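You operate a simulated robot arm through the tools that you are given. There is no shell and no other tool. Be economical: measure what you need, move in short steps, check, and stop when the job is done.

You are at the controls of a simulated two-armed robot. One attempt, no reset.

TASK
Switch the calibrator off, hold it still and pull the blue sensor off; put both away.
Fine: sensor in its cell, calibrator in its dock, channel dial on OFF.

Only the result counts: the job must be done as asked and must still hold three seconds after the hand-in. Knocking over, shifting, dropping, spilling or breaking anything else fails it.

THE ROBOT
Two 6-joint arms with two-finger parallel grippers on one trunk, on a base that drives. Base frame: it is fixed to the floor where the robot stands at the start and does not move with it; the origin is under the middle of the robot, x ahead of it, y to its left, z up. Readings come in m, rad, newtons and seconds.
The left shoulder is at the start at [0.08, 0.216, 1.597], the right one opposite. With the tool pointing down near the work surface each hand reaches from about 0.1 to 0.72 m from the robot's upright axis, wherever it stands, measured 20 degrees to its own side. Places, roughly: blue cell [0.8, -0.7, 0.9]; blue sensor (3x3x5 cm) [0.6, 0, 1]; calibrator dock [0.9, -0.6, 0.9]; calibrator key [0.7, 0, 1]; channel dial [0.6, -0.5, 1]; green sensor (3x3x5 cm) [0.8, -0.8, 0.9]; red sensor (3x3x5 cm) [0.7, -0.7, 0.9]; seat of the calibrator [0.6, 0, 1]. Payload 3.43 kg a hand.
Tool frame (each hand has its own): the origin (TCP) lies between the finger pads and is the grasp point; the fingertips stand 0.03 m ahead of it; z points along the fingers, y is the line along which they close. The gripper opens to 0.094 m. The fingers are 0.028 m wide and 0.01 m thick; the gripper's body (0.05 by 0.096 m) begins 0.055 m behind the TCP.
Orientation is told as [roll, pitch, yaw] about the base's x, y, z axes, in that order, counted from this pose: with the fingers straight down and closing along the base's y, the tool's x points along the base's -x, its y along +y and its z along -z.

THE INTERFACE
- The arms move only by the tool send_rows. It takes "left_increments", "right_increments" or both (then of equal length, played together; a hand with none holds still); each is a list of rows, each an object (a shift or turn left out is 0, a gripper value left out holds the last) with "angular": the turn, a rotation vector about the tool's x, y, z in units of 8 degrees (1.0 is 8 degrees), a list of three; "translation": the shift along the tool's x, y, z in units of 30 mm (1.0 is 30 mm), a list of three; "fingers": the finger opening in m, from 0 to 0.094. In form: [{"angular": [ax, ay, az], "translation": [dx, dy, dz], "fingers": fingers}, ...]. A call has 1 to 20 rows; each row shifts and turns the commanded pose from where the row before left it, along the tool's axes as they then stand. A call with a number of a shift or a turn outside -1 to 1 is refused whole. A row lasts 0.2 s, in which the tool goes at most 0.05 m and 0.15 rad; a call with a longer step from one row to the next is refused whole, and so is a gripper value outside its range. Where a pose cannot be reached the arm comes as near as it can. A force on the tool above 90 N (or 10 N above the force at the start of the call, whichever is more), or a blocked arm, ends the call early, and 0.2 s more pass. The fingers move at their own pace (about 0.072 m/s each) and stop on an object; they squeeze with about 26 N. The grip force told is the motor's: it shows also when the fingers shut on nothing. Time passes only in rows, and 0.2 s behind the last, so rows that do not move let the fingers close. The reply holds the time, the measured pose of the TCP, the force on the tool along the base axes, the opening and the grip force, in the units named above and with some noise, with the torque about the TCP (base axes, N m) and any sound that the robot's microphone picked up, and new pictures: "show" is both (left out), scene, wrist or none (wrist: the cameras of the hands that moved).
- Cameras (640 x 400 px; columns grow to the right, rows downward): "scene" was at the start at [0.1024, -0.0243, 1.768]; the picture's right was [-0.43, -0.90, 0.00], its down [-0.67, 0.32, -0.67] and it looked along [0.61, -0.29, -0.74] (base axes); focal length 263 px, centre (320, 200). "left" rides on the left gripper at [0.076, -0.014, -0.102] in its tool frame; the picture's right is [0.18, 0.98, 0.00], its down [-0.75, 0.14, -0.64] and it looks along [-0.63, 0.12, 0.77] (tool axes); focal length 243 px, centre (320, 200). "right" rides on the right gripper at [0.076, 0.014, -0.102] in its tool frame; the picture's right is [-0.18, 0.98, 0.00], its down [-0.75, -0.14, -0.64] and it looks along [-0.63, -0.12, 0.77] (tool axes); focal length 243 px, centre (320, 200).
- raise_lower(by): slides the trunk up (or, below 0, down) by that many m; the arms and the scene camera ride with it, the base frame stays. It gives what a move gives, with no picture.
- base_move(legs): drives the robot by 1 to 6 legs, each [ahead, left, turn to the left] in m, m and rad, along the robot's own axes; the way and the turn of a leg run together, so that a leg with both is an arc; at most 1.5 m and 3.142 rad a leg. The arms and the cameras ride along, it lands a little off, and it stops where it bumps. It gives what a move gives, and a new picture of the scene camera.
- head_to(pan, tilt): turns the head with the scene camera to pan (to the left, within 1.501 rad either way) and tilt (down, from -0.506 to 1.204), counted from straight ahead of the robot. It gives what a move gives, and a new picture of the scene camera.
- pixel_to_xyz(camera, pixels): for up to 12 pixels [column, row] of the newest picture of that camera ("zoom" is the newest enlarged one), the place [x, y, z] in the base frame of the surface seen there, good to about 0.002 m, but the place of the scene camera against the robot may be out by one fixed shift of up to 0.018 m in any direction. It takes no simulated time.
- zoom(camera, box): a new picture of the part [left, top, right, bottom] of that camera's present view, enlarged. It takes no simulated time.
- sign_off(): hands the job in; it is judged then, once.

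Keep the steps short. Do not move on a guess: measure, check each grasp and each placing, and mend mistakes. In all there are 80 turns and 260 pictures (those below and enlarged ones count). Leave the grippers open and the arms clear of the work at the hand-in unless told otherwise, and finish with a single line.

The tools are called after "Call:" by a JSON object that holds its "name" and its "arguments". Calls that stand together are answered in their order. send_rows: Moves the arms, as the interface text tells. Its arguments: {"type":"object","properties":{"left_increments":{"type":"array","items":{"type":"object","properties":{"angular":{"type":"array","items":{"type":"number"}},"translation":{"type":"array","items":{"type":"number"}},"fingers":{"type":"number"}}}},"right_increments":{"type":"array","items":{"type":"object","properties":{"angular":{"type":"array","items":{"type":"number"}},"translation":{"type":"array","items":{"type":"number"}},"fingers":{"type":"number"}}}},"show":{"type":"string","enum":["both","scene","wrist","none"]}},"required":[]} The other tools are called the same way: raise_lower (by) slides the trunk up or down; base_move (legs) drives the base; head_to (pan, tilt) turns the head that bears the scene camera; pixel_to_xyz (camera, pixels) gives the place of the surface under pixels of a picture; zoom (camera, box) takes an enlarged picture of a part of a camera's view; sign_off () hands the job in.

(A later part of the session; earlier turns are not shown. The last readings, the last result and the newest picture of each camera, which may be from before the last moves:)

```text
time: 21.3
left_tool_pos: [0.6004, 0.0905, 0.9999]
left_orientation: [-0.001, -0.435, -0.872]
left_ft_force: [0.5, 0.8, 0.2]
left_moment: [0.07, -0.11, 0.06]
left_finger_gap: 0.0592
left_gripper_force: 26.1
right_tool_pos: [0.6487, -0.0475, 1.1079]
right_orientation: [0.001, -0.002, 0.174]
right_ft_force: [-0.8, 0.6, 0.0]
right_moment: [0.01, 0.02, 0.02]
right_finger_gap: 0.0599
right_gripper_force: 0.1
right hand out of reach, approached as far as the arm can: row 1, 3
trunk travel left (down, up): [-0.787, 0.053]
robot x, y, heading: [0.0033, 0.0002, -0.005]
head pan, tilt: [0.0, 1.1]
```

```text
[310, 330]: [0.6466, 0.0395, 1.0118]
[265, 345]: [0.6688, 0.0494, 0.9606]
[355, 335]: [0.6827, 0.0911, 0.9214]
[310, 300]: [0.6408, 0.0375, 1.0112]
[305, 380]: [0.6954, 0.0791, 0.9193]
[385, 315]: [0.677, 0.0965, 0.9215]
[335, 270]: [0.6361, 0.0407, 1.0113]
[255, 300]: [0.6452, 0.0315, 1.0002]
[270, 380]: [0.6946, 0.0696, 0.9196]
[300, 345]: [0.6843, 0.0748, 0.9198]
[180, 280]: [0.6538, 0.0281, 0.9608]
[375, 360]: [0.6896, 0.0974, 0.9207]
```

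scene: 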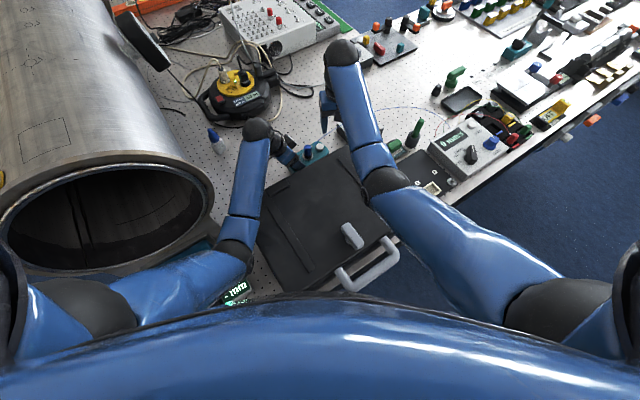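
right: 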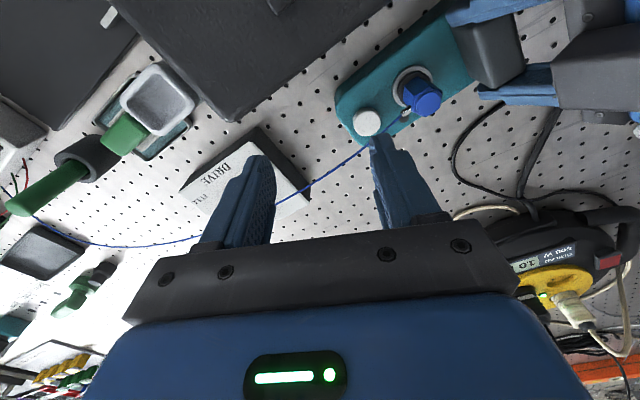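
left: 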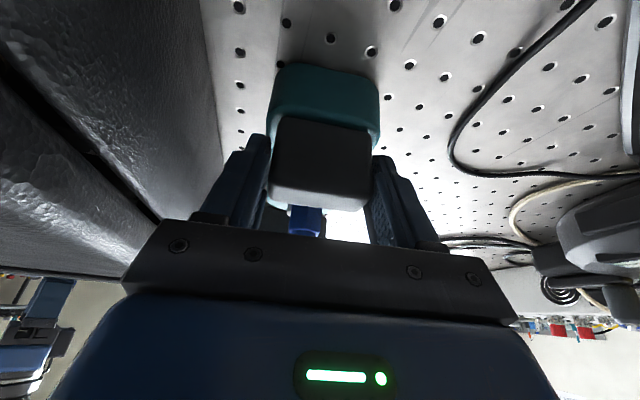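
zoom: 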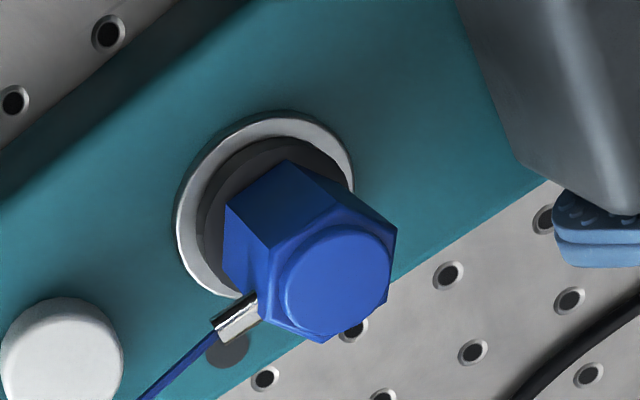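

The cable ferrule leaves the sensor toward the key. Gripping at yaw 10° would hit it, so I'll grip across the flats along the short axis (yaw 130°), camera facing away from the left hand. I'll try that turn here, where there is space.

Call:
{"name": "send_rows", "arguments": {"right_increments": [{"angular": [0, 0, -0.9]}, {"angular": [0, 0, -0.9]}, {"angular": [0, 0, -0.9]}, {"angular": [0, 0, -0.9]}, {"angular": [0, 0, -0.9]}, {"angular": [0, 0, -0.9]}, {"angular": [0, 0, -0.9]}, {"angular": [0, 0, -0.9]}, {"angular": [0, 0, -0.9]}, {"angular": [0, 0, -0.9]}, {"angular": [0, 0, -0.9]}, {"angular": [0, 0, -0.9]}, {"angular": [0, 0, -0.9]}, {"angular": [0, 0, -0.9]}, {"angular": [0, 0, -0.9]}, {"angular": [0, 0, -0.9]}, {"angular": [0, 0, -0.6]}, {}], "show": "wrist"}}

```text
time: 25.1
left_tool_pos: [0.6012, 0.0907, 0.9984]
left_orientation: [0.001, -0.436, -0.873]
left_ft_force: [0.0, 0.2, 1.3]
left_moment: [0.11, -0.04, -0.06]
left_finger_gap: 0.0591
left_gripper_force: 26.4
right_tool_pos: [0.6494, -0.0489, 1.1089]
right_orientation: [0.001, 0.0, 2.27]
right_ft_force: [-0.2, -0.2, -0.5]
right_moment: [-0.01, 0.01, -0.03]
right_finger_gap: 0.06
right_gripper_force: 0.0
trunk travel left (down, up): [-0.787, 0.053]
robot x, y, heading: [0.0032, 0.002, -0.0]
head pan, tilt: [0.0, 1.1]
```

right: 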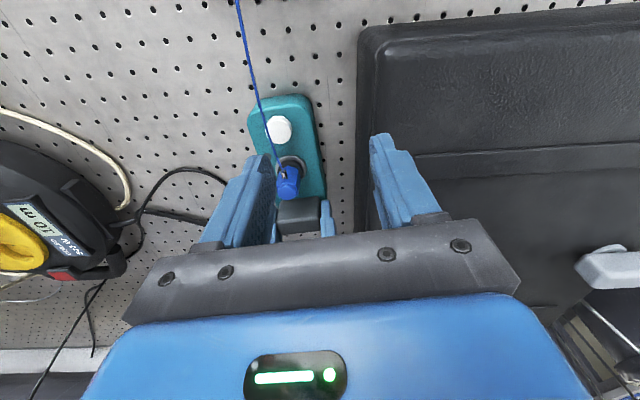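

Yaw 130° is reachable. Next I'll move the right hand above the sensor at (0.637,0.042), staying at z 1.108.

Call:
{"name": "send_rows", "arguments": {"right_increments": [{"translation": [-0.65, -0.41, 0]}, {"translation": [-0.65, -0.41, 0]}, {"translation": [-0.65, -0.41, 0]}, {"translation": [-0.64, -0.4, 0]}, {}, {}], "show": "both"}}

```text
time: 26.5
left_tool_pos: [0.5996, 0.09, 0.9985]
left_orientation: [0.0, -0.436, -0.872]
left_ft_force: [-0.1, -0.5, 0.2]
left_moment: [0.17, 0.05, 0.0]
left_finger_gap: 0.0592
left_gripper_force: 26.0
right_tool_pos: [0.6364, 0.0407, 1.1088]
right_orientation: [-0.001, 0.002, 2.269]
right_ft_force: [0.6, 0.1, -0.2]
right_moment: [0.03, 0.0, 0.0]
right_finger_gap: 0.0602
right_gripper_force: 0.1
trunk travel left (down, up): [-0.787, 0.053]
robot x, y, heading: [-0.0002, -0.0002, -0.002]
head pan, tilt: [0.0, 1.1]
```

scene: 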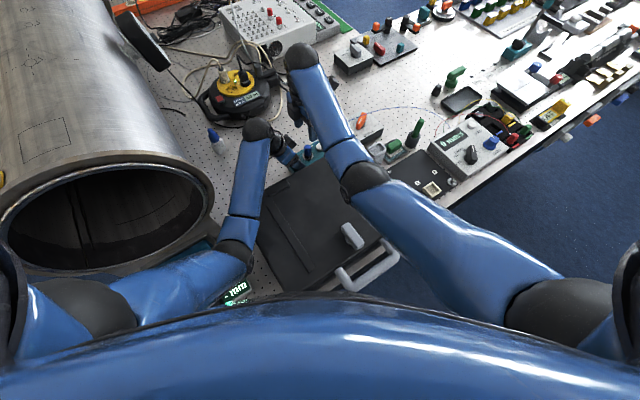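
right: 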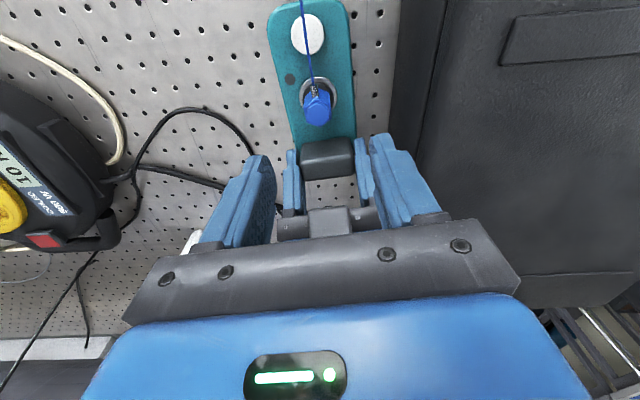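

Aligned well. I'll lower to about 1.04 with an opening of 0.05, then look.

Call:
{"name": "send_rows", "arguments": {"right_increments": [{"fingers": 0.05, "translation": [0, -0.05, 0.6]}, {"translation": [0, 0, 0.9]}, {"translation": [0, 0, 0.8]}, {}], "show": "wrist"}}

```text
time: 27.5
left_tool_pos: [0.5991, 0.0902, 0.9976]
left_orientation: [-0.002, -0.437, -0.873]
left_ft_force: [-0.3, 0.2, -0.1]
left_moment: [0.12, -0.03, 0.0]
left_finger_gap: 0.0592
left_gripper_force: 25.9
right_tool_pos: [0.6378, 0.0441, 1.0411]
right_orientation: [0.0, 0.001, 2.27]
right_ft_force: [0.8, 0.5, 0.4]
right_moment: [0.0, 0.03, -0.01]
right_finger_gap: 0.05
right_gripper_force: 0.0
trunk travel left (down, up): [-0.787, 0.053]
robot x, y, heading: [-0.0001, -0.001, -0.001]
head pan, tilt: [0.0, 1.1]
```

right: 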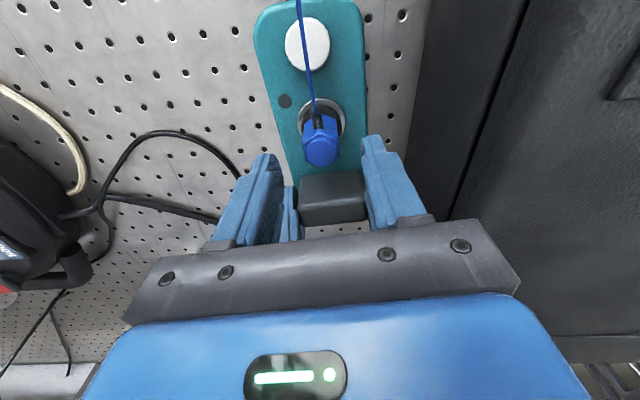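

Call:
{"name": "pixel_to_xyz", "arguments": {"camera": "right", "pixels": [[321, 152], [309, 152], [333, 152], [321, 143], [321, 160]]}}

```text
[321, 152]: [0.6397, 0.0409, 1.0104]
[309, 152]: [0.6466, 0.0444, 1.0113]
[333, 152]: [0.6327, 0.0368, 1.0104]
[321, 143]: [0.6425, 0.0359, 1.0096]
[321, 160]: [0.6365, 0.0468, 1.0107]
```

The sensor axis is near (0.6396,0.041). I'll shift 3.5 mm, go down to z≈1.000 and close.

Call:
{"name": "send_rows", "arguments": {"right_increments": [{"translation": [0.1, 0.02, 0.5]}, {"translation": [0, 0, 0.5]}, {"translation": [0, 0, 0.36]}, {}, {"fingers": 0.01}, {}, {}, {}], "show": "wrist"}}

```text
time: 29.3
left_tool_pos: [0.5992, 0.0904, 0.9998]
left_orientation: [0.0, -0.437, -0.873]
left_ft_force: [-2.2, 4.4, -0.4]
left_moment: [-0.05, -0.14, 0.04]
left_finger_gap: 0.0591
left_gripper_force: 26.3
right_tool_pos: [0.6394, 0.0422, 1.0006]
right_orientation: [-0.001, 0.002, 2.267]
right_ft_force: [0.9, -3.8, -0.5]
right_moment: [-0.04, 0.03, 0.05]
right_finger_gap: 0.0286
right_gripper_force: 26.0
trunk travel left (down, up): [-0.787, 0.053]
robot x, y, heading: [0.0004, -0.0034, 0.001]
head pan, tilt: [0.0, 1.1]
```

right: 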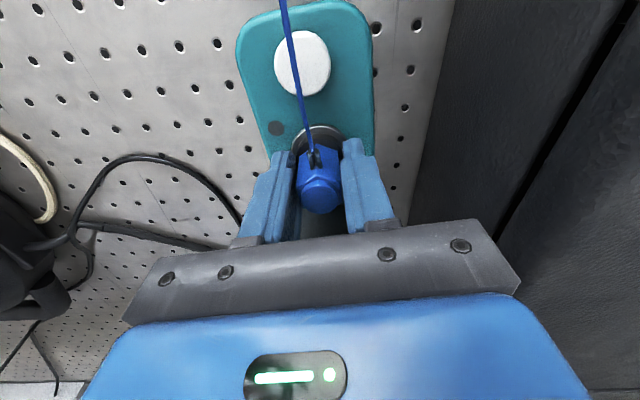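

The sensor is gripped (gap 0.0286, 26 N). I'll pull straight up in small steps while the left hand holds.

Call:
{"name": "send_rows", "arguments": {"right_increments": [{"translation": [0, 0, -0.1]}, {"translation": [0, 0, -0.1]}, {"translation": [0, 0, -0.1]}, {"translation": [0, 0, -0.1]}, {}], "show": "wrist"}}

```text
time: 30.5
left_tool_pos: [0.5986, 0.0899, 1.0]
left_orientation: [0.002, -0.436, -0.873]
left_ft_force: [-4.9, 4.7, 2.0]
left_moment: [-0.26, -0.41, -0.08]
left_finger_gap: 0.0594
left_gripper_force: 25.8
right_tool_pos: [0.6383, 0.0405, 1.0109]
right_orientation: [0.001, 0.002, 2.268]
right_ft_force: [5.5, -5.2, -4.2]
right_moment: [0.21, 0.23, -0.02]
right_finger_gap: 0.0286
right_gripper_force: 26.1
trunk travel left (down, up): [-0.787, 0.053]
robot x, y, heading: [-0.0002, 0.0007, 0.003]
head pan, tilt: [0.0, 1.1]
```

right: 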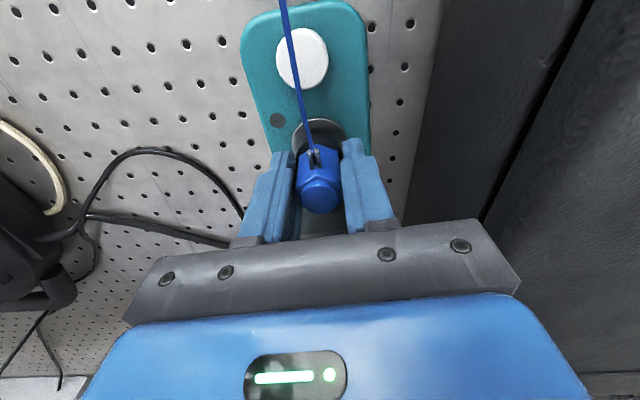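

The force is small and more of the ring shows, so the sensor is sliding out. I'll keep pulling.

Call:
{"name": "send_rows", "arguments": {"right_increments": [{"translation": [0, 0, -0.2]}, {"translation": [0, 0, -0.3]}, {"translation": [0, 0, -0.3]}, {"translation": [0, 0, -0.3]}, {}], "show": "wrist"}}

```text
time: 31.7
left_tool_pos: [0.5994, 0.0901, 0.9994]
left_orientation: [-0.001, -0.438, -0.871]
left_ft_force: [0.8, -0.3, -0.3]
left_moment: [0.06, -0.09, -0.08]
left_finger_gap: 0.0593
left_gripper_force: 25.8
right_tool_pos: [0.6392, 0.0413, 1.0452]
right_orientation: [0.0, 0.0, 2.269]
right_ft_force: [0.1, 0.4, -1.5]
right_moment: [0.02, 0.01, 0.01]
right_finger_gap: 0.0285
right_gripper_force: 25.9
trunk travel left (down, up): [-0.787, 0.053]
robot x, y, heading: [-0.0013, -0.0017, -0.002]
head pan, tilt: [0.0, 1.1]
```

right: 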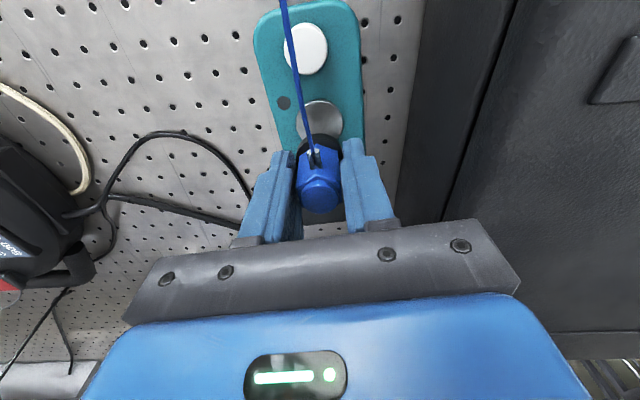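

The sensor is free and the calibrator hasn't moved. I'll lift the right hand and move it away along -50°, so the left hand has room to regrip for carrying.

Call:
{"name": "send_rows", "arguments": {"right_increments": [{"translation": [0, 0, -0.7]}, {"translation": [0, 0, -0.8]}, {"translation": [0, 0, -0.5]}, {"translation": [0.7, 0, 0]}, {"translation": [0.8, 0, 0]}, {"translation": [0.8, 0, 0]}, {"translation": [0.7, 0, 0]}, {}], "show": "both"}}

```text
time: 33.5
left_tool_pos: [0.5993, 0.0899, 0.9992]
left_orientation: [-0.001, -0.436, -0.874]
left_ft_force: [0.6, -0.7, 0.1]
left_moment: [0.2, -0.01, -0.04]
left_finger_gap: 0.0593
left_gripper_force: 25.9
right_tool_pos: [0.697, -0.0272, 1.1037]
right_orientation: [0.001, 0.004, 2.268]
right_ft_force: [0.4, -0.1, -0.3]
right_moment: [0.01, -0.02, -0.01]
right_finger_gap: 0.0288
right_gripper_force: 25.9
trunk travel left (down, up): [-0.787, 0.053]
robot x, y, heading: [0.0017, 0.0008, 0.002]
head pan, tilt: [0.0, 1.1]
```

scene: 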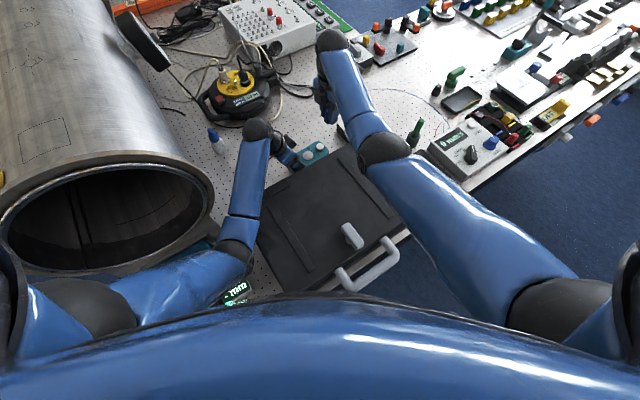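
right: 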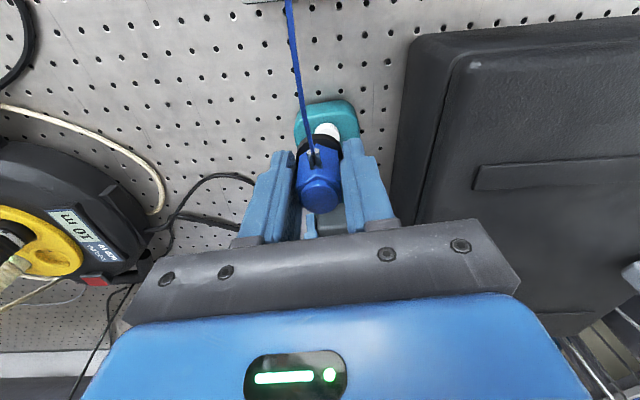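

Next the left hand opens, backs straight up about 7 cm, untilts and turns to yaw +40°, so it can clamp the handle across its thin side for carrying.

Call:
{"name": "send_rows", "arguments": {"left_increments": [{"fingers": 0.08}, {}, {"translation": [-0.33, 0, -0.7]}, {"translation": [-0.33, 0, -0.7]}, {"translation": [-0.33, 0, -0.7]}, {"angular": [0, 0.78, 0]}, {"angular": [0, 0.78, 0]}, {"angular": [0, 0.78, 0]}, {"angular": [0, 0.78, 0]}, {}], "show": "wrist"}}

```text
time: 35.7
left_tool_pos: [0.5989, 0.0902, 1.0699]
left_orientation: [-0.001, 0.001, -0.874]
left_ft_force: [0.6, 0.3, -0.5]
left_moment: [-0.01, -0.02, -0.01]
left_finger_gap: 0.0802
left_gripper_force: 0.1
right_tool_pos: [0.6967, -0.0278, 1.1043]
right_orientation: [0.0, 0.002, 2.267]
right_ft_force: [0.4, -0.7, -0.4]
right_moment: [0.05, 0.01, 0.01]
right_finger_gap: 0.0284
right_gripper_force: 25.9
trunk travel left (down, up): [-0.787, 0.053]
robot x, y, heading: [0.0007, 0.0017, -0.005]
head pan, tilt: [0.0, 1.1]
```

left: 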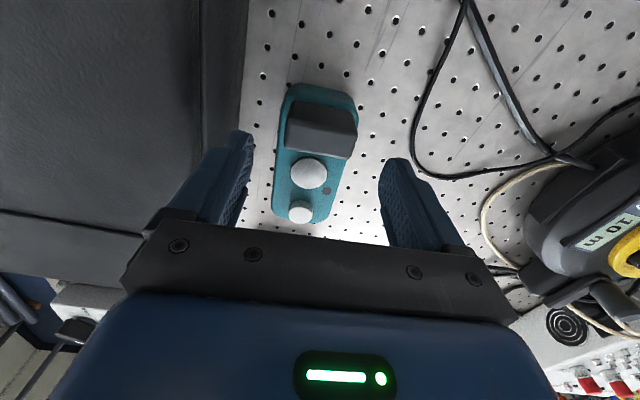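

Call:
{"name": "send_rows", "arguments": {"left_increments": [{"angular": [0, 0, -0.9]}, {"angular": [0, 0, -0.9]}, {"angular": [0, 0, -0.9]}, {"angular": [0, 0, -0.9]}, {"angular": [0, 0, -0.9]}, {"angular": [0, 0, -0.9]}, {"angular": [0, 0, -0.9]}, {"angular": [0, 0, -0.9]}, {"angular": [0, 0, -0.9]}, {"angular": [0, 0, -0.9]}, {"angular": [0, 0, -0.9]}, {"angular": [0, 0, -0.9]}, {"angular": [0, 0, -0.45], "fingers": 0.05}, {}], "show": "wrist"}}

```text
time: 38.7
left_tool_pos: [0.597, 0.0895, 1.0686]
left_orientation: [-0.001, 0.0, 0.699]
left_ft_force: [-0.3, 0.0, 0.1]
left_moment: [0.01, 0.01, 0.01]
left_finger_gap: 0.05
left_gripper_force: 0.0
right_tool_pos: [0.6952, -0.0278, 1.1041]
right_orientation: [0.0, 0.001, 2.269]
right_ft_force: [-0.4, 0.7, -0.8]
right_moment: [-0.02, 0.03, 0.01]
right_finger_gap: 0.0286
right_gripper_force: 25.7
trunk travel left (down, up): [-0.787, 0.053]
robot x, y, heading: [0.0005, -0.0003, 0.001]
head pan, tilt: [0.0, 1.1]
```

left: 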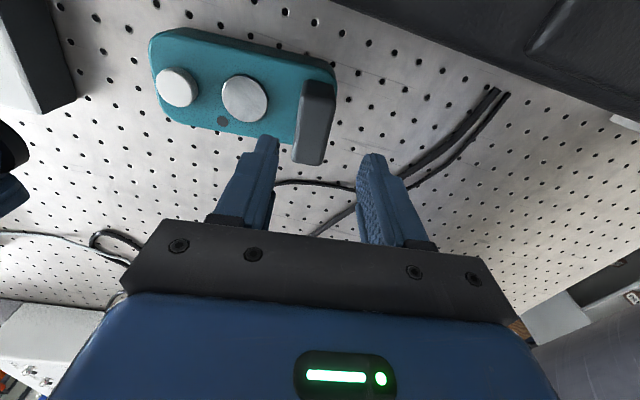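

Yaw 40° reached. I'll measure the handle here.

Call:
{"name": "zoom", "arguments": {"camera": "left", "box": [230, 60, 390, 190]}}

Call:
{"name": "pixel_to_xyz", "arguments": {"camera": "left", "pixels": [[306, 86], [332, 88], [297, 158], [321, 160], [308, 120], [326, 120], [317, 120], [177, 88], [244, 98], [160, 35], [325, 65], [165, 110]]}}

```text
3.08 times, centred on (310, 125) of left
```

zoom: 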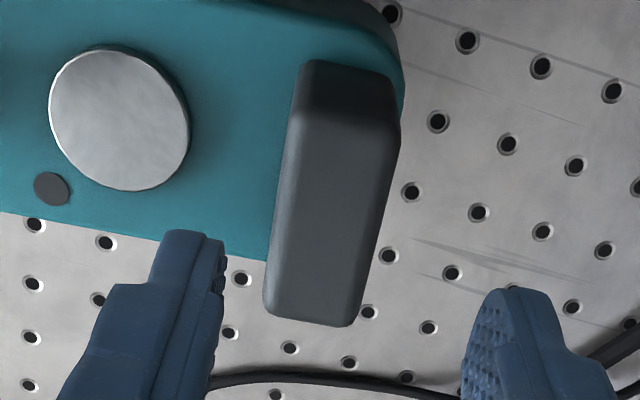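

```text
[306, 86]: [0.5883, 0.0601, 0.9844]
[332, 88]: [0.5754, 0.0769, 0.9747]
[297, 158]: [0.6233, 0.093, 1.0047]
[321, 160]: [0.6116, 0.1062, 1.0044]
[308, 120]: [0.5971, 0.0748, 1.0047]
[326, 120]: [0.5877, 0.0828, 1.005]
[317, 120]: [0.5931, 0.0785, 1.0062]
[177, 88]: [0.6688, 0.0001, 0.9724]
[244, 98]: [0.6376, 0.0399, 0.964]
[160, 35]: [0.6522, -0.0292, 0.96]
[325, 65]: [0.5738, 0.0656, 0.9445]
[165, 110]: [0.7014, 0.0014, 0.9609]
```

The handle centre is at (0.600,0.085). I'll shift 5 mm, lower to z≈0.995 and close.

Call:
{"name": "send_rows", "arguments": {"left_increments": [{"translation": [0, -0.17, 0.5]}, {"translation": [0, 0, 0.8]}, {"translation": [0, 0, 0.8]}, {"translation": [0, 0, 0.35]}, {}, {"fingers": 0.005}, {}, {}, {}], "show": "wrist"}}

```text
time: 40.7
left_tool_pos: [0.6009, 0.0865, 0.9958]
left_orientation: [0.0, 0.0, 0.697]
left_ft_force: [-0.7, -0.5, -0.4]
left_moment: [0.02, -0.03, -0.05]
left_finger_gap: 0.0299
left_gripper_force: 26.3
right_tool_pos: [0.6963, -0.0284, 1.1038]
right_orientation: [0.0, 0.001, 2.268]
right_ft_force: [0.5, -0.1, -1.5]
right_moment: [0.02, 0.02, -0.01]
right_finger_gap: 0.0289
right_gripper_force: 26.2
trunk travel left (down, up): [-0.787, 0.053]
robot x, y, heading: [0.0022, 0.0005, 0.0]
head pan, tilt: [0.0, 1.1]
```

left: 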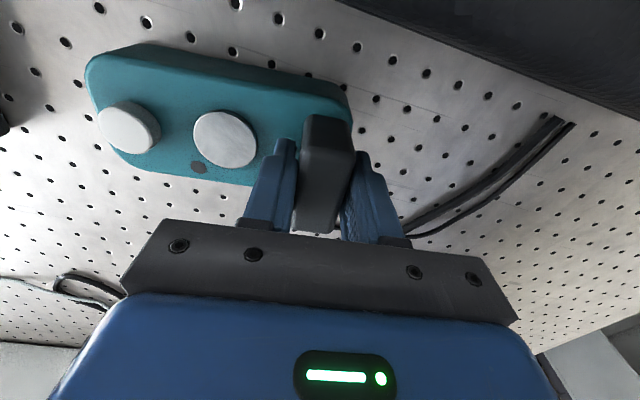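

The handle is clamped (gap 0.030). I'll lift 3 cm and check for droop and the load.

Call:
{"name": "send_rows", "arguments": {"left_increments": [{"translation": [0, 0, -0.2]}, {"translation": [0, 0, -0.4]}, {"translation": [0, 0, -0.4]}, {}], "show": "wrist"}}

```text
time: 41.7
left_tool_pos: [0.6015, 0.0863, 1.027]
left_orientation: [-0.001, 0.0, 0.7]
left_ft_force: [0.8, 0.3, -3.2]
left_moment: [0.13, 0.15, -0.03]
left_finger_gap: 0.0305
left_gripper_force: 25.8
right_tool_pos: [0.6965, -0.0264, 1.1041]
right_orientation: [0.0, -0.001, 2.269]
right_ft_force: [-0.2, 0.5, -0.5]
right_moment: [0.03, -0.02, -0.04]
right_finger_gap: 0.0288
right_gripper_force: 25.6
trunk travel left (down, up): [-0.787, 0.053]
robot x, y, heading: [0.0009, 0.0014, -0.003]
head pan, tilt: [0.0, 1.1]
```

left: 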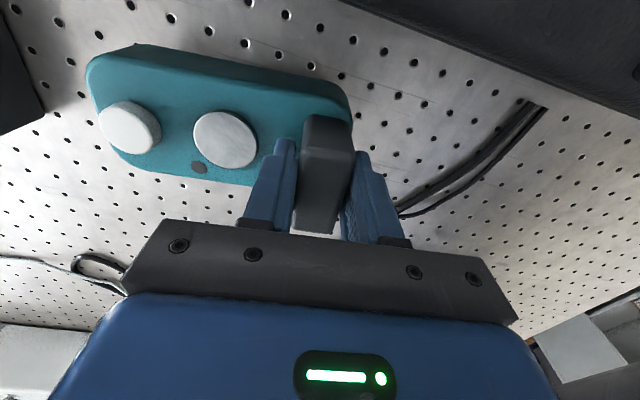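

The calibrator hangs level at about 3 N. The right-hand sensor sits above the calibrator's far end, so I'll first move the right hand to about (0.66,-0.20), then raise the left.

Call:
{"name": "send_rows", "arguments": {"right_increments": [{"translation": [0.72, 0.91, 0]}, {"translation": [0.72, 0.91, 0]}, {"translation": [0.72, 0.91, 0]}, {"translation": [0.72, 0.91, 0]}, {"translation": [0.72, 0.91, 0]}, {}, {}, {}, {}], "left_increments": [{}, {}, {}, {}, {}, {"translation": [-0.6, 0, -0.6]}, {"translation": [-0.7, 0, -0.6]}, {"translation": [0, 0, -0.6]}, {}], "show": "both"}}

Call:
{"name": "raise_lower", "arguments": {"by": 0.05}}

```text
time: 43.7
left_tool_pos: [0.6303, 0.1106, 1.0817]
left_orientation: [-0.001, 0.0, 0.697]
left_ft_force: [0.3, -0.1, -3.8]
left_moment: [0.15, 0.11, 0.02]
left_finger_gap: 0.0301
left_gripper_force: 25.8
right_tool_pos: [0.6603, -0.1975, 1.1034]
right_orientation: [0.001, 0.0, 2.267]
right_ft_force: [0.8, 0.1, -0.3]
right_moment: [-0.03, 0.01, 0.0]
right_finger_gap: 0.0286
right_gripper_force: 26.1
trunk travel left (down, up): [-0.787, 0.053]
robot x, y, heading: [-0.0019, 0.0009, 0.002]
head pan, tilt: [0.0, 1.1]
```

scene: 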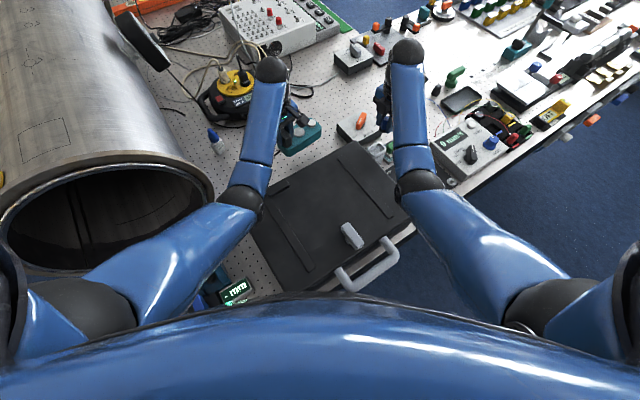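
right: 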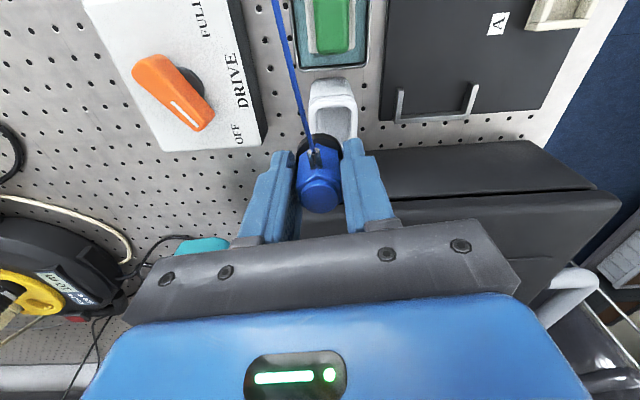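
left: 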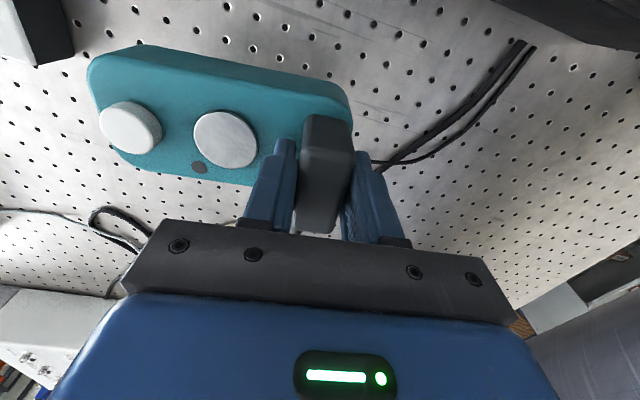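

```text
time: 44.6
left_tool_pos: [0.6312, 0.1109, 1.1303]
left_orientation: [0.0, 0.0, 0.699]
left_ft_force: [-0.7, -1.0, -4.0]
left_moment: [0.13, 0.2, 0.02]
left_finger_gap: 0.0304
left_gripper_force: 26.2
right_tool_pos: [0.6619, -0.1966, 1.1542]
right_orientation: [-0.001, 0.0, 2.269]
right_ft_force: [0.0, 0.3, -0.2]
right_moment: [0.0, 0.0, -0.02]
right_finger_gap: 0.0289
right_gripper_force: 26.2
trunk travel left (down, up): [-0.837, 0.003]
robot x, y, heading: [0.0029, 0.0017, 0.0]
head pan, tilt: [0.0, 1.1]
```

The trunk is up and both loads are high. Before driving I'll look toward the destination and measure what lies under the path.

Call:
{"name": "head_to", "arguments": {"pan": -0.6, "tilt": 0.8}}

Call:
{"name": "zoom", "arguments": {"camera": "scene", "box": [200, 90, 460, 260]}}

```text
time: 45.6
left_tool_pos: [0.6309, 0.1106, 1.1289]
left_orientation: [-0.001, 0.0, 0.698]
left_ft_force: [-0.3, -0.1, -3.9]
left_moment: [0.13, 0.11, -0.01]
left_finger_gap: 0.0306
left_gripper_force: 26.0
right_tool_pos: [0.6612, -0.1976, 1.1536]
right_orientation: [-0.001, 0.001, 2.268]
right_ft_force: [-0.1, -1.4, 0.1]
right_moment: [0.01, 0.01, 0.01]
right_finger_gap: 0.0283
right_gripper_force: 25.8
trunk travel left (down, up): [-0.837, 0.003]
robot x, y, heading: [0.0021, -0.0006, -0.002]
head pan, tilt: [-0.6, 0.799]
```

scene: 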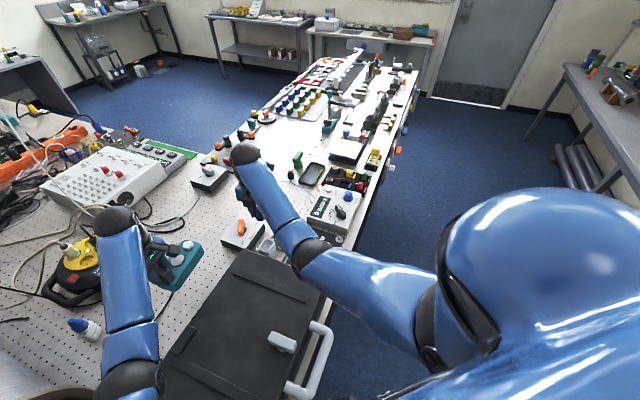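

```text
2.35 times, centred on (330, 175) of scene
```

zoom: 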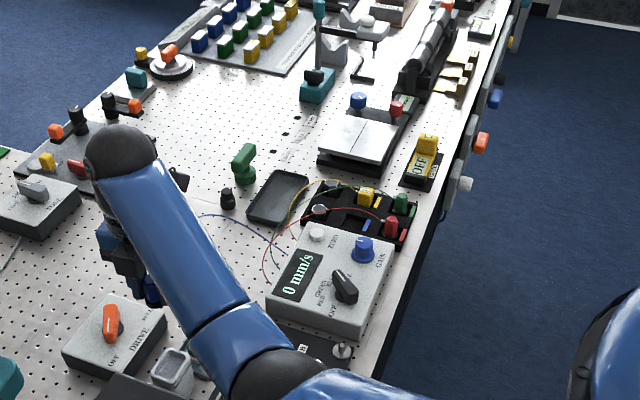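

Call:
{"name": "pixel_to_xyz", "arguments": {"camera": "zoom", "pixels": [[243, 155], [228, 192], [275, 200], [248, 215], [290, 225], [305, 175], [270, 172], [362, 135], [320, 65], [358, 100], [428, 145], [33, 190]]}}

Call:
{"name": "pixel_to_xyz", "arguments": {"camera": "zoom", "pixels": [[77, 115], [110, 105], [466, 184], [135, 75], [112, 320], [322, 20], [325, 75], [398, 108], [60, 130], [78, 166], [432, 210], [390, 290]]}}

```text
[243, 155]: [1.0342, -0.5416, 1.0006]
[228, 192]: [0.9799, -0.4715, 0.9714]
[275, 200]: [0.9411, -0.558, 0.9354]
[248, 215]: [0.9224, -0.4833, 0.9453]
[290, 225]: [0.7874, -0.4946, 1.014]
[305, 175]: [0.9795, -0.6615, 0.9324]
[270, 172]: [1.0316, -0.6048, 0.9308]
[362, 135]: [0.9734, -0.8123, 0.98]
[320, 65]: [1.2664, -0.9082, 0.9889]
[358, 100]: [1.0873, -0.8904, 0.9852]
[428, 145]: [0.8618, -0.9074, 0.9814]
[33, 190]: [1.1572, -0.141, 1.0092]
```

```text
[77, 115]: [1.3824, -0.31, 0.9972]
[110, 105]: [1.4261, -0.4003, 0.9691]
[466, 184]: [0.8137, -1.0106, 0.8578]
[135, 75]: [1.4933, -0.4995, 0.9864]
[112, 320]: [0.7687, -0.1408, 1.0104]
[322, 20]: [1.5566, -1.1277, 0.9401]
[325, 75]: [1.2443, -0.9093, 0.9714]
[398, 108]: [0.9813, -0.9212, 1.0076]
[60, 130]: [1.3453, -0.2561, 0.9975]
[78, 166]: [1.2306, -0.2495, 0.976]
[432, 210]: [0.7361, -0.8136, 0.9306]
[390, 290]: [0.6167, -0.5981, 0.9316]
```

Everything under the path is below about 1.02 and my loads are above 1.05. I'll drive the first half of the way parallel to the table edge, slightly away from it.

Call:
{"name": "base_move", "arguments": {"legs": [[0.13, -0.215, 0]]}}

```text
time: 47.5
left_tool_pos: [0.7342, -0.1009, 1.1357]
left_orientation: [0.002, -0.011, 0.704]
left_ft_force: [-0.7, 0.1, -4.3]
left_moment: [0.14, 0.13, -0.01]
left_finger_gap: 0.0301
left_gripper_force: 25.7
right_tool_pos: [0.7651, -0.4093, 1.1578]
right_orientation: [-0.01, -0.002, 2.271]
right_ft_force: [0.4, 0.5, -1.0]
right_moment: [0.02, -0.02, 0.01]
right_finger_gap: 0.0285
right_gripper_force: 26.6
trunk travel left (down, up): [-0.837, 0.003]
robot x, y, heading: [0.1113, -0.2053, 0.006]
head pan, tilt: [-0.6, 0.799]
stopped in leg 1: the robot was blocked; the commanded pose is now the measured one
```

scene: 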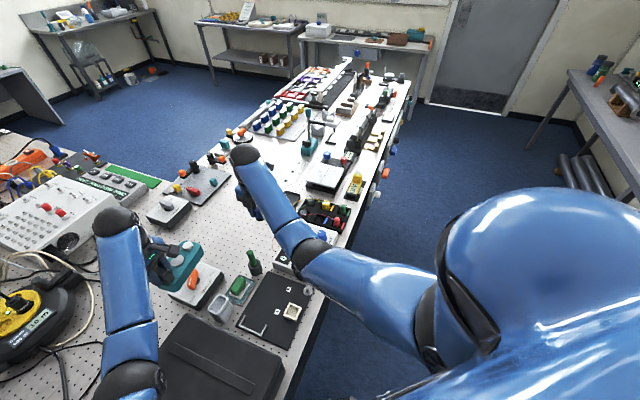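

The base was blocked at (0.111,-0.205). I'll look straight down in front to see what it touched.

Call:
{"name": "head_to", "arguments": {"pan": 0.3, "tilt": 1.2}}

```text
time: 48.7
left_tool_pos: [0.7324, -0.1011, 1.1384]
left_orientation: [-0.001, -0.015, 0.701]
left_ft_force: [0.5, 0.2, -3.5]
left_moment: [0.12, 0.14, 0.0]
left_finger_gap: 0.0302
left_gripper_force: 25.5
right_tool_pos: [0.7638, -0.4108, 1.1593]
right_orientation: [-0.015, 0.001, 2.272]
right_ft_force: [-0.1, -0.3, -1.1]
right_moment: [0.01, 0.03, 0.0]
right_finger_gap: 0.0288
right_gripper_force: 26.1
trunk travel left (down, up): [-0.837, 0.003]
robot x, y, heading: [0.1112, -0.2054, 0.004]
head pan, tilt: [0.3, 1.201]
```

scene: 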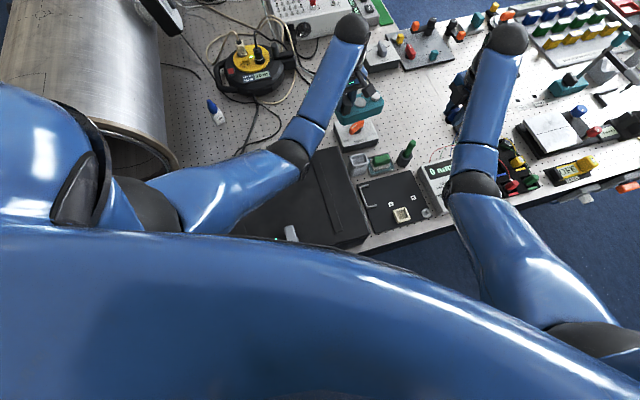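

The chest seems to be touching the lid's protruding handle. I'll back straight away from the table by 6 cm and look.

Call:
{"name": "base_move", "arguments": {"legs": [[-0.05, -0.034, 0]]}}

```text
time: 49.6
left_tool_pos: [0.7057, -0.1217, 1.1241]
left_orientation: [0.001, 0.009, 0.704]
left_ft_force: [1.0, 0.8, -3.9]
left_moment: [0.1, 0.19, 0.0]
left_finger_gap: 0.0303
left_gripper_force: 26.0
right_tool_pos: [0.7369, -0.4288, 1.1496]
right_orientation: [0.008, -0.001, 2.273]
right_ft_force: [0.2, 0.8, -1.1]
right_moment: [-0.07, 0.04, 0.01]
right_finger_gap: 0.0286
right_gripper_force: 25.9
trunk travel left (down, up): [-0.837, 0.003]
robot x, y, heading: [0.0675, -0.2372, 0.009]
head pan, tilt: [0.3, 1.201]
```

scene: 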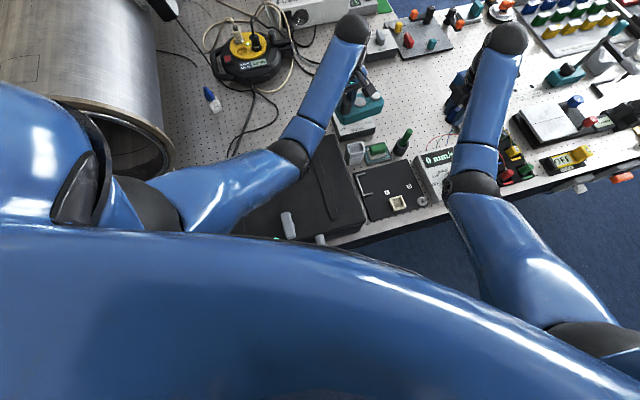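

Call:
{"name": "pixel_to_xyz", "arguments": {"camera": "scene", "pixels": [[288, 220], [287, 213], [320, 240], [363, 222], [330, 143], [345, 160], [355, 152], [398, 203], [420, 201], [436, 188]]}}

Call:
{"name": "zoom", "arguments": {"camera": "scene", "box": [230, 100, 470, 260]}}

```text
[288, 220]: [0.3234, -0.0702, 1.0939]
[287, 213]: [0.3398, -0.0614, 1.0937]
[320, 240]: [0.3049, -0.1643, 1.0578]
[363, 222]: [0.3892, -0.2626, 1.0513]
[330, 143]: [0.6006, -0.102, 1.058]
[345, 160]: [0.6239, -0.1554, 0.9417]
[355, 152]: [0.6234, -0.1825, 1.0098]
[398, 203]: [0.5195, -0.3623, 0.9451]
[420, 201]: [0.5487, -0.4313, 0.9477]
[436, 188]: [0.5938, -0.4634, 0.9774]
```

```text
2.50 times, centred on (350, 180) of scene
```

zoom: 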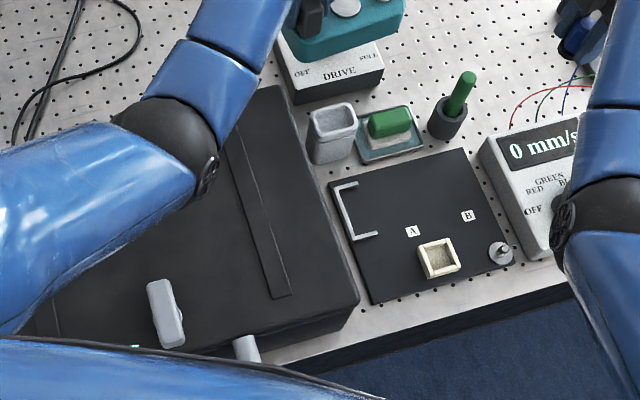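

The lid appears to be where it was. With the larger stand-off I'll continue parallel to the edge.

Call:
{"name": "base_move", "arguments": {"legs": [[0.146, -0.23, 0]]}}

Call:
{"name": "head_to", "arguments": {"pan": -0.1, "tilt": 1.0}}

```text
time: 51.6
left_tool_pos: [0.8395, -0.3595, 1.1318]
left_orientation: [-0.003, 0.0, 0.701]
left_ft_force: [-0.3, 0.8, -4.1]
left_moment: [0.09, 0.09, -0.03]
left_finger_gap: 0.0302
left_gripper_force: 26.5
right_tool_pos: [0.8696, -0.6674, 1.1559]
right_orientation: [-0.001, 0.003, 2.272]
right_ft_force: [0.3, 0.1, -1.2]
right_moment: [-0.05, -0.04, 0.02]
right_finger_gap: 0.0285
right_gripper_force: 25.3
trunk travel left (down, up): [-0.837, 0.003]
robot x, y, heading: [0.2099, -0.478, 0.004]
head pan, tilt: [0.3, 1.201]
```

scene: 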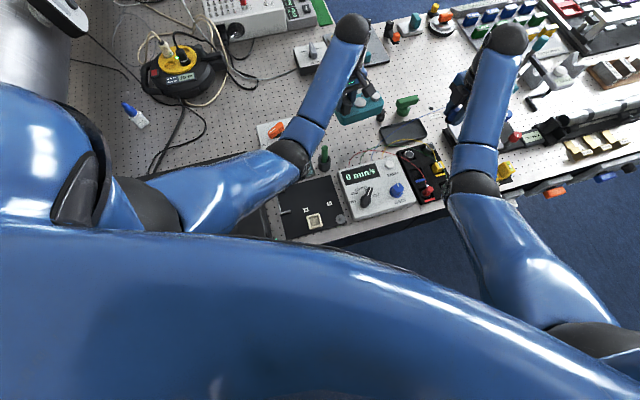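

```text
time: 52.4
left_tool_pos: [0.8417, -0.3619, 1.1292]
left_orientation: [0.002, -0.001, 0.704]
left_ft_force: [-0.2, -0.5, -2.6]
left_moment: [0.15, 0.14, -0.01]
left_finger_gap: 0.0305
left_gripper_force: 26.2
right_tool_pos: [0.8731, -0.6712, 1.1538]
right_orientation: [0.001, -0.001, 2.273]
right_ft_force: [-0.3, -0.2, -0.1]
right_moment: [-0.02, -0.02, 0.03]
right_finger_gap: 0.0288
right_gripper_force: 26.2
trunk travel left (down, up): [-0.837, 0.003]
robot x, y, heading: [0.2108, -0.4764, -0.003]
head pan, tilt: [-0.099, 1.0]
```

scene: 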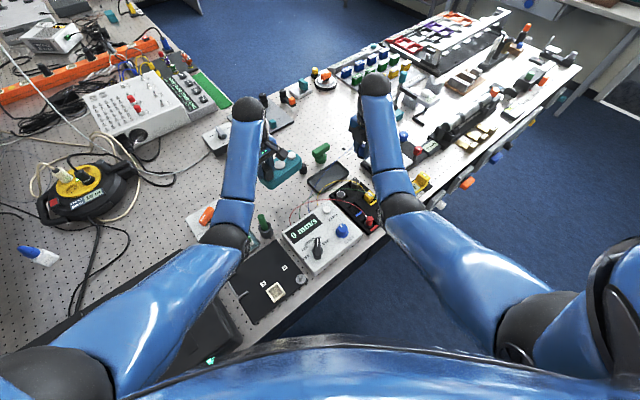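

We've arrived: right hand at (0.873,-0.671), left with the calibrator at (0.842,-0.362). I'll take enlarged views of the tray and dock.

Call:
{"name": "send_rows", "arguments": {"right_increments": [{}], "show": "wrist"}}

Call:
{"name": "zoom", "arguments": {"camera": "scene", "box": [280, 140, 400, 280]}}

Call:
{"name": "zoom", "arguments": {"camera": "right", "box": [200, 60, 420, 220]}}

```text
time: 52.8
left_tool_pos: [0.8416, -0.3614, 1.1298]
left_orientation: [0.0, 0.001, 0.703]
left_ft_force: [-0.6, -0.4, -3.4]
left_moment: [0.12, 0.15, 0.0]
left_finger_gap: 0.0304
left_gripper_force: 25.6
right_tool_pos: [0.8723, -0.6714, 1.1551]
right_orientation: [-0.002, 0.002, 2.273]
right_ft_force: [-0.4, -0.1, -0.5]
right_moment: [-0.01, 0.01, 0.01]
right_finger_gap: 0.0283
right_gripper_force: 25.8
trunk travel left (down, up): [-0.837, 0.003]
robot x, y, heading: [0.2086, -0.4744, 0.002]
head pan, tilt: [-0.099, 1.0]
```

right: 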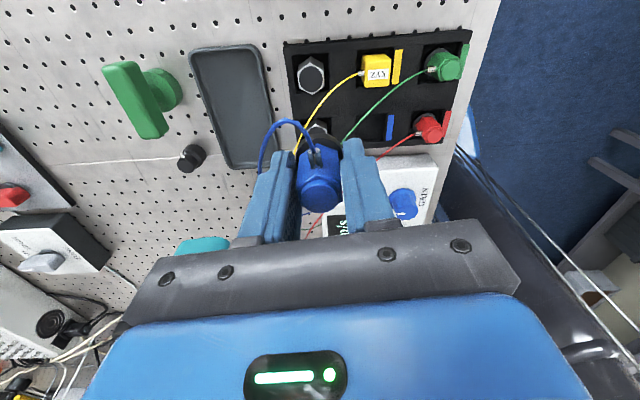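

```text
2.86 times, centred on (340, 210) of scene
```

zoom: 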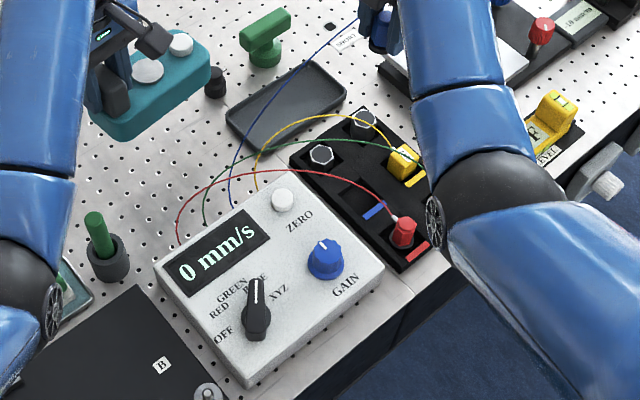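

```text
2.50 times, centred on (310, 140) of right
```

zoom: 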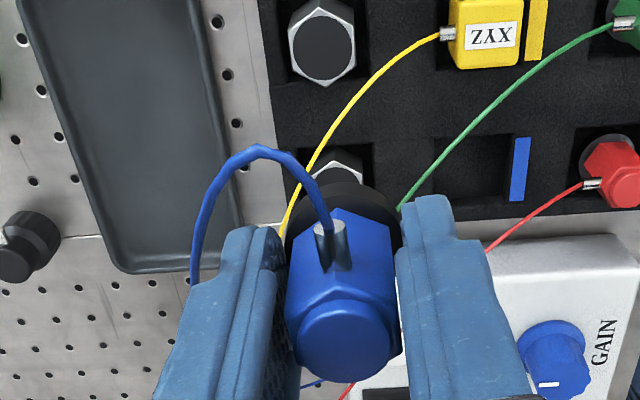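

I see the blue cell as the square recess beside the blue stripe. I'll measure it, the dock's corners and the neighbours from the right camera.

Call:
{"name": "pixel_to_xyz", "arguments": {"camera": "zoom", "pixels": [[436, 138], [508, 136], [440, 190], [508, 198], [470, 165], [520, 170], [610, 160], [490, 30], [320, 45], [335, 165], [630, 185], [470, 210]]}}

Call:
{"name": "pixel_to_xyz", "arguments": {"camera": "right", "pixels": [[195, 52], [255, 48], [225, 168], [272, 160], [235, 105], [287, 45], [470, 32], [200, 90], [265, 95], [445, 140], [432, 125], [205, 50]]}}

Call:
{"name": "zoom", "arguments": {"camera": "right", "box": [340, 80, 480, 170]}}

```text
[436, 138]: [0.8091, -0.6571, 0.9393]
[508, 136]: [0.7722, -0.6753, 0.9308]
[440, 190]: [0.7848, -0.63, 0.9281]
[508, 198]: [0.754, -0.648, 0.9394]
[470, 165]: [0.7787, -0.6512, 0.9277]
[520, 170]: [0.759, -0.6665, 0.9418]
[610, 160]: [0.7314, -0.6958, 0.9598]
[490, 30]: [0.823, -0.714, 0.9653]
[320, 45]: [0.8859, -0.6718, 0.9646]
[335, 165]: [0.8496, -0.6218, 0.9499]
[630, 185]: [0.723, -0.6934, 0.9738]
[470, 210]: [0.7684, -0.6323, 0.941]
```

```text
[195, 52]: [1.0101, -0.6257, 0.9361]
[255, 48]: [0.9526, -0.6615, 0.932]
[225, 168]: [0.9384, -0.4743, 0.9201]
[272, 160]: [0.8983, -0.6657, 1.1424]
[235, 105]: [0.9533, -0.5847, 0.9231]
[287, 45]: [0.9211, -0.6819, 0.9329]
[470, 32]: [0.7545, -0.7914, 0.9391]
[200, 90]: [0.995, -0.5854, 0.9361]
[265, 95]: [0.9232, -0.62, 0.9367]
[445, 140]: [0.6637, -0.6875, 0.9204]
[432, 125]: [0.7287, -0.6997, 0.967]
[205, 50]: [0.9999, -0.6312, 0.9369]
```

```text
4.44 times, centred on (410, 125) of right
```

zoom: 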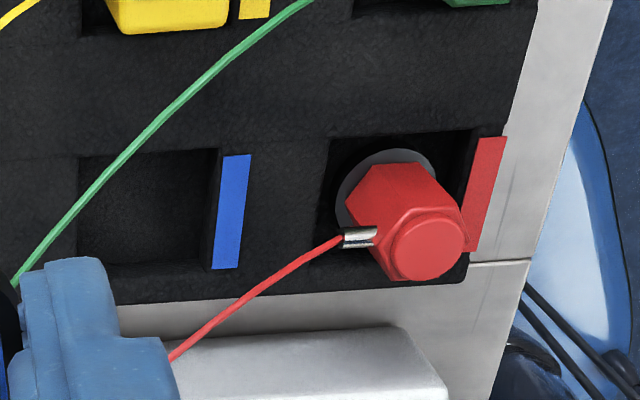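

Call:
{"name": "pixel_to_xyz", "arguments": {"camera": "zoom", "pixels": [[85, 165], [205, 160], [200, 255], [90, 258], [150, 210], [218, 148], [211, 268], [150, 275], [78, 155], [330, 140], [320, 260], [420, 245]]}}

```text
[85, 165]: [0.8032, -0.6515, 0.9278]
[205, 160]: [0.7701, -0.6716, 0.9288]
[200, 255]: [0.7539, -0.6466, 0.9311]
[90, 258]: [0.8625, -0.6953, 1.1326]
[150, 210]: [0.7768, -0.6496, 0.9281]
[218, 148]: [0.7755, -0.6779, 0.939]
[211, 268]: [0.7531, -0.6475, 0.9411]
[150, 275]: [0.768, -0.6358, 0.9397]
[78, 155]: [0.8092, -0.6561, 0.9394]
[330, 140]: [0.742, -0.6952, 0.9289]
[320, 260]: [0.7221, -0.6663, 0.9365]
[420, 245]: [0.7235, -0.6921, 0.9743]
```

The cell is about 40×38 mm, centred at (0.780,-0.652), with its rim at 0.9395 and floor at 0.928. I'll move the right hand above it and go down to 1.05.

Call:
{"name": "send_rows", "arguments": {"right_increments": [{"translation": [-0.82, 0.64, 0]}, {"translation": [-0.82, 0.64, 0]}, {"translation": [-0.82, 0.64, 0]}, {"translation": [0, 0, 0.9]}, {"translation": [0, 0, 0.9]}, {"translation": [0, 0, 0.9]}, {"translation": [0, 0, 0.8]}, {}], "show": "both"}}

```text
time: 54.6
left_tool_pos: [0.8413, -0.3627, 1.1297]
left_orientation: [0.001, 0.0, 0.702]
left_ft_force: [0.5, -0.1, -3.9]
left_moment: [0.16, 0.14, 0.0]
left_finger_gap: 0.0304
left_gripper_force: 26.0
right_tool_pos: [0.8188, -0.6478, 1.0057]
right_orientation: [0.0, 0.0, 2.271]
right_ft_force: [0.5, -0.1, -0.6]
right_moment: [-0.03, -0.01, -0.03]
right_finger_gap: 0.0285
right_gripper_force: 25.8
right hand out of reach, approached as far as the arm can: row 1, 2, 3
trunk travel left (down, up): [-0.837, 0.003]
robot x, y, heading: [0.2147, -0.4752, -0.001]
head pan, tilt: [-0.099, 1.0]
```

scene: 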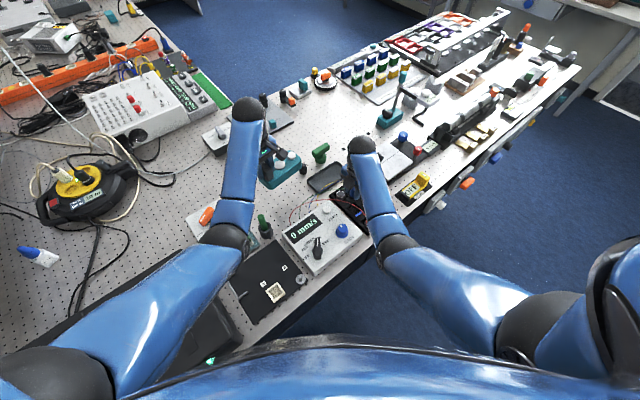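
right: 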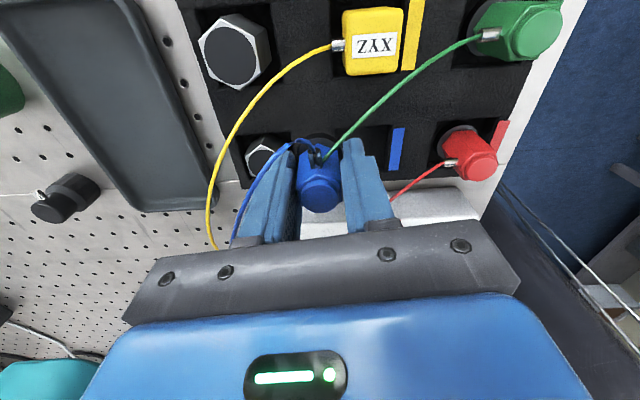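

Some rows were limited, so it ended 4 cm short and lower than planned, without contact. I'll move level to (0.780,-0.652).

Call:
{"name": "send_rows", "arguments": {"right_increments": [{"translation": [-0.36, 0.54, 0]}, {"translation": [-0.36, 0.54, 0]}, {}], "show": "wrist"}}

```text
time: 55.4
left_tool_pos: [0.8427, -0.363, 1.1295]
left_orientation: [0.002, 0.001, 0.701]
left_ft_force: [-0.4, -0.5, -2.7]
left_moment: [0.13, 0.12, 0.03]
left_finger_gap: 0.0303
left_gripper_force: 25.9
right_tool_pos: [0.7786, -0.6521, 1.0068]
right_orientation: [0.001, 0.002, 2.272]
right_ft_force: [0.1, -0.2, -0.5]
right_moment: [-0.01, -0.01, -0.02]
right_finger_gap: 0.0288
right_gripper_force: 26.0
trunk travel left (down, up): [-0.837, 0.003]
robot x, y, heading: [0.2147, -0.4768, 0.001]
head pan, tilt: [-0.099, 1.0]
```

right: 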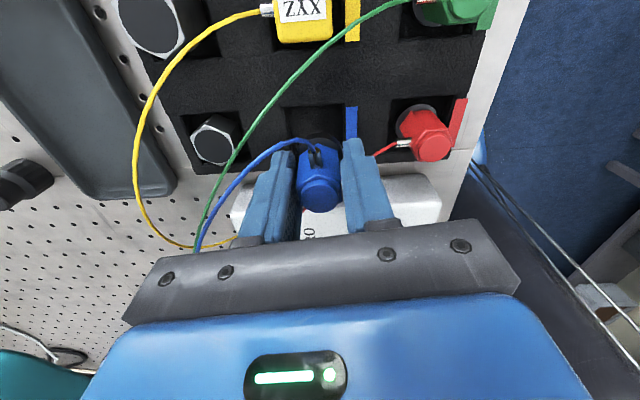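

I'll measure the cell rim again from this view to confirm alignment.

Call:
{"name": "zoom", "arguments": {"camera": "right", "box": [240, 80, 400, 220]}}

Call:
{"name": "pixel_to_xyz", "arguments": {"camera": "right", "pixels": [[286, 105], [345, 105], [292, 112], [340, 112], [318, 130], [284, 125], [347, 130], [350, 110], [290, 125], [320, 100]]}}

```text
2.86 times, centred on (320, 150) of right
```

zoom: 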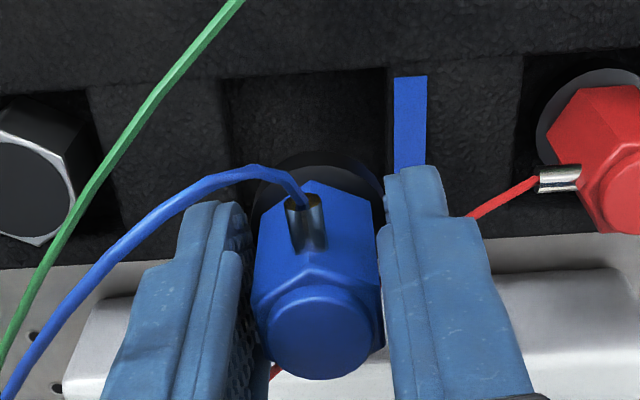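

```text
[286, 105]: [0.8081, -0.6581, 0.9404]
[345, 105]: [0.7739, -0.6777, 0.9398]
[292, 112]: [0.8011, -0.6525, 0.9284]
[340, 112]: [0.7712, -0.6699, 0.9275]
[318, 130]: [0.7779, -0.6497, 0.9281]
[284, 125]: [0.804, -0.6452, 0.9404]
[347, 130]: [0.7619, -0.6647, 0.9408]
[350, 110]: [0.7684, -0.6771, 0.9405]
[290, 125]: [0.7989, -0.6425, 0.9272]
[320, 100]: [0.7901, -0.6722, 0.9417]
```

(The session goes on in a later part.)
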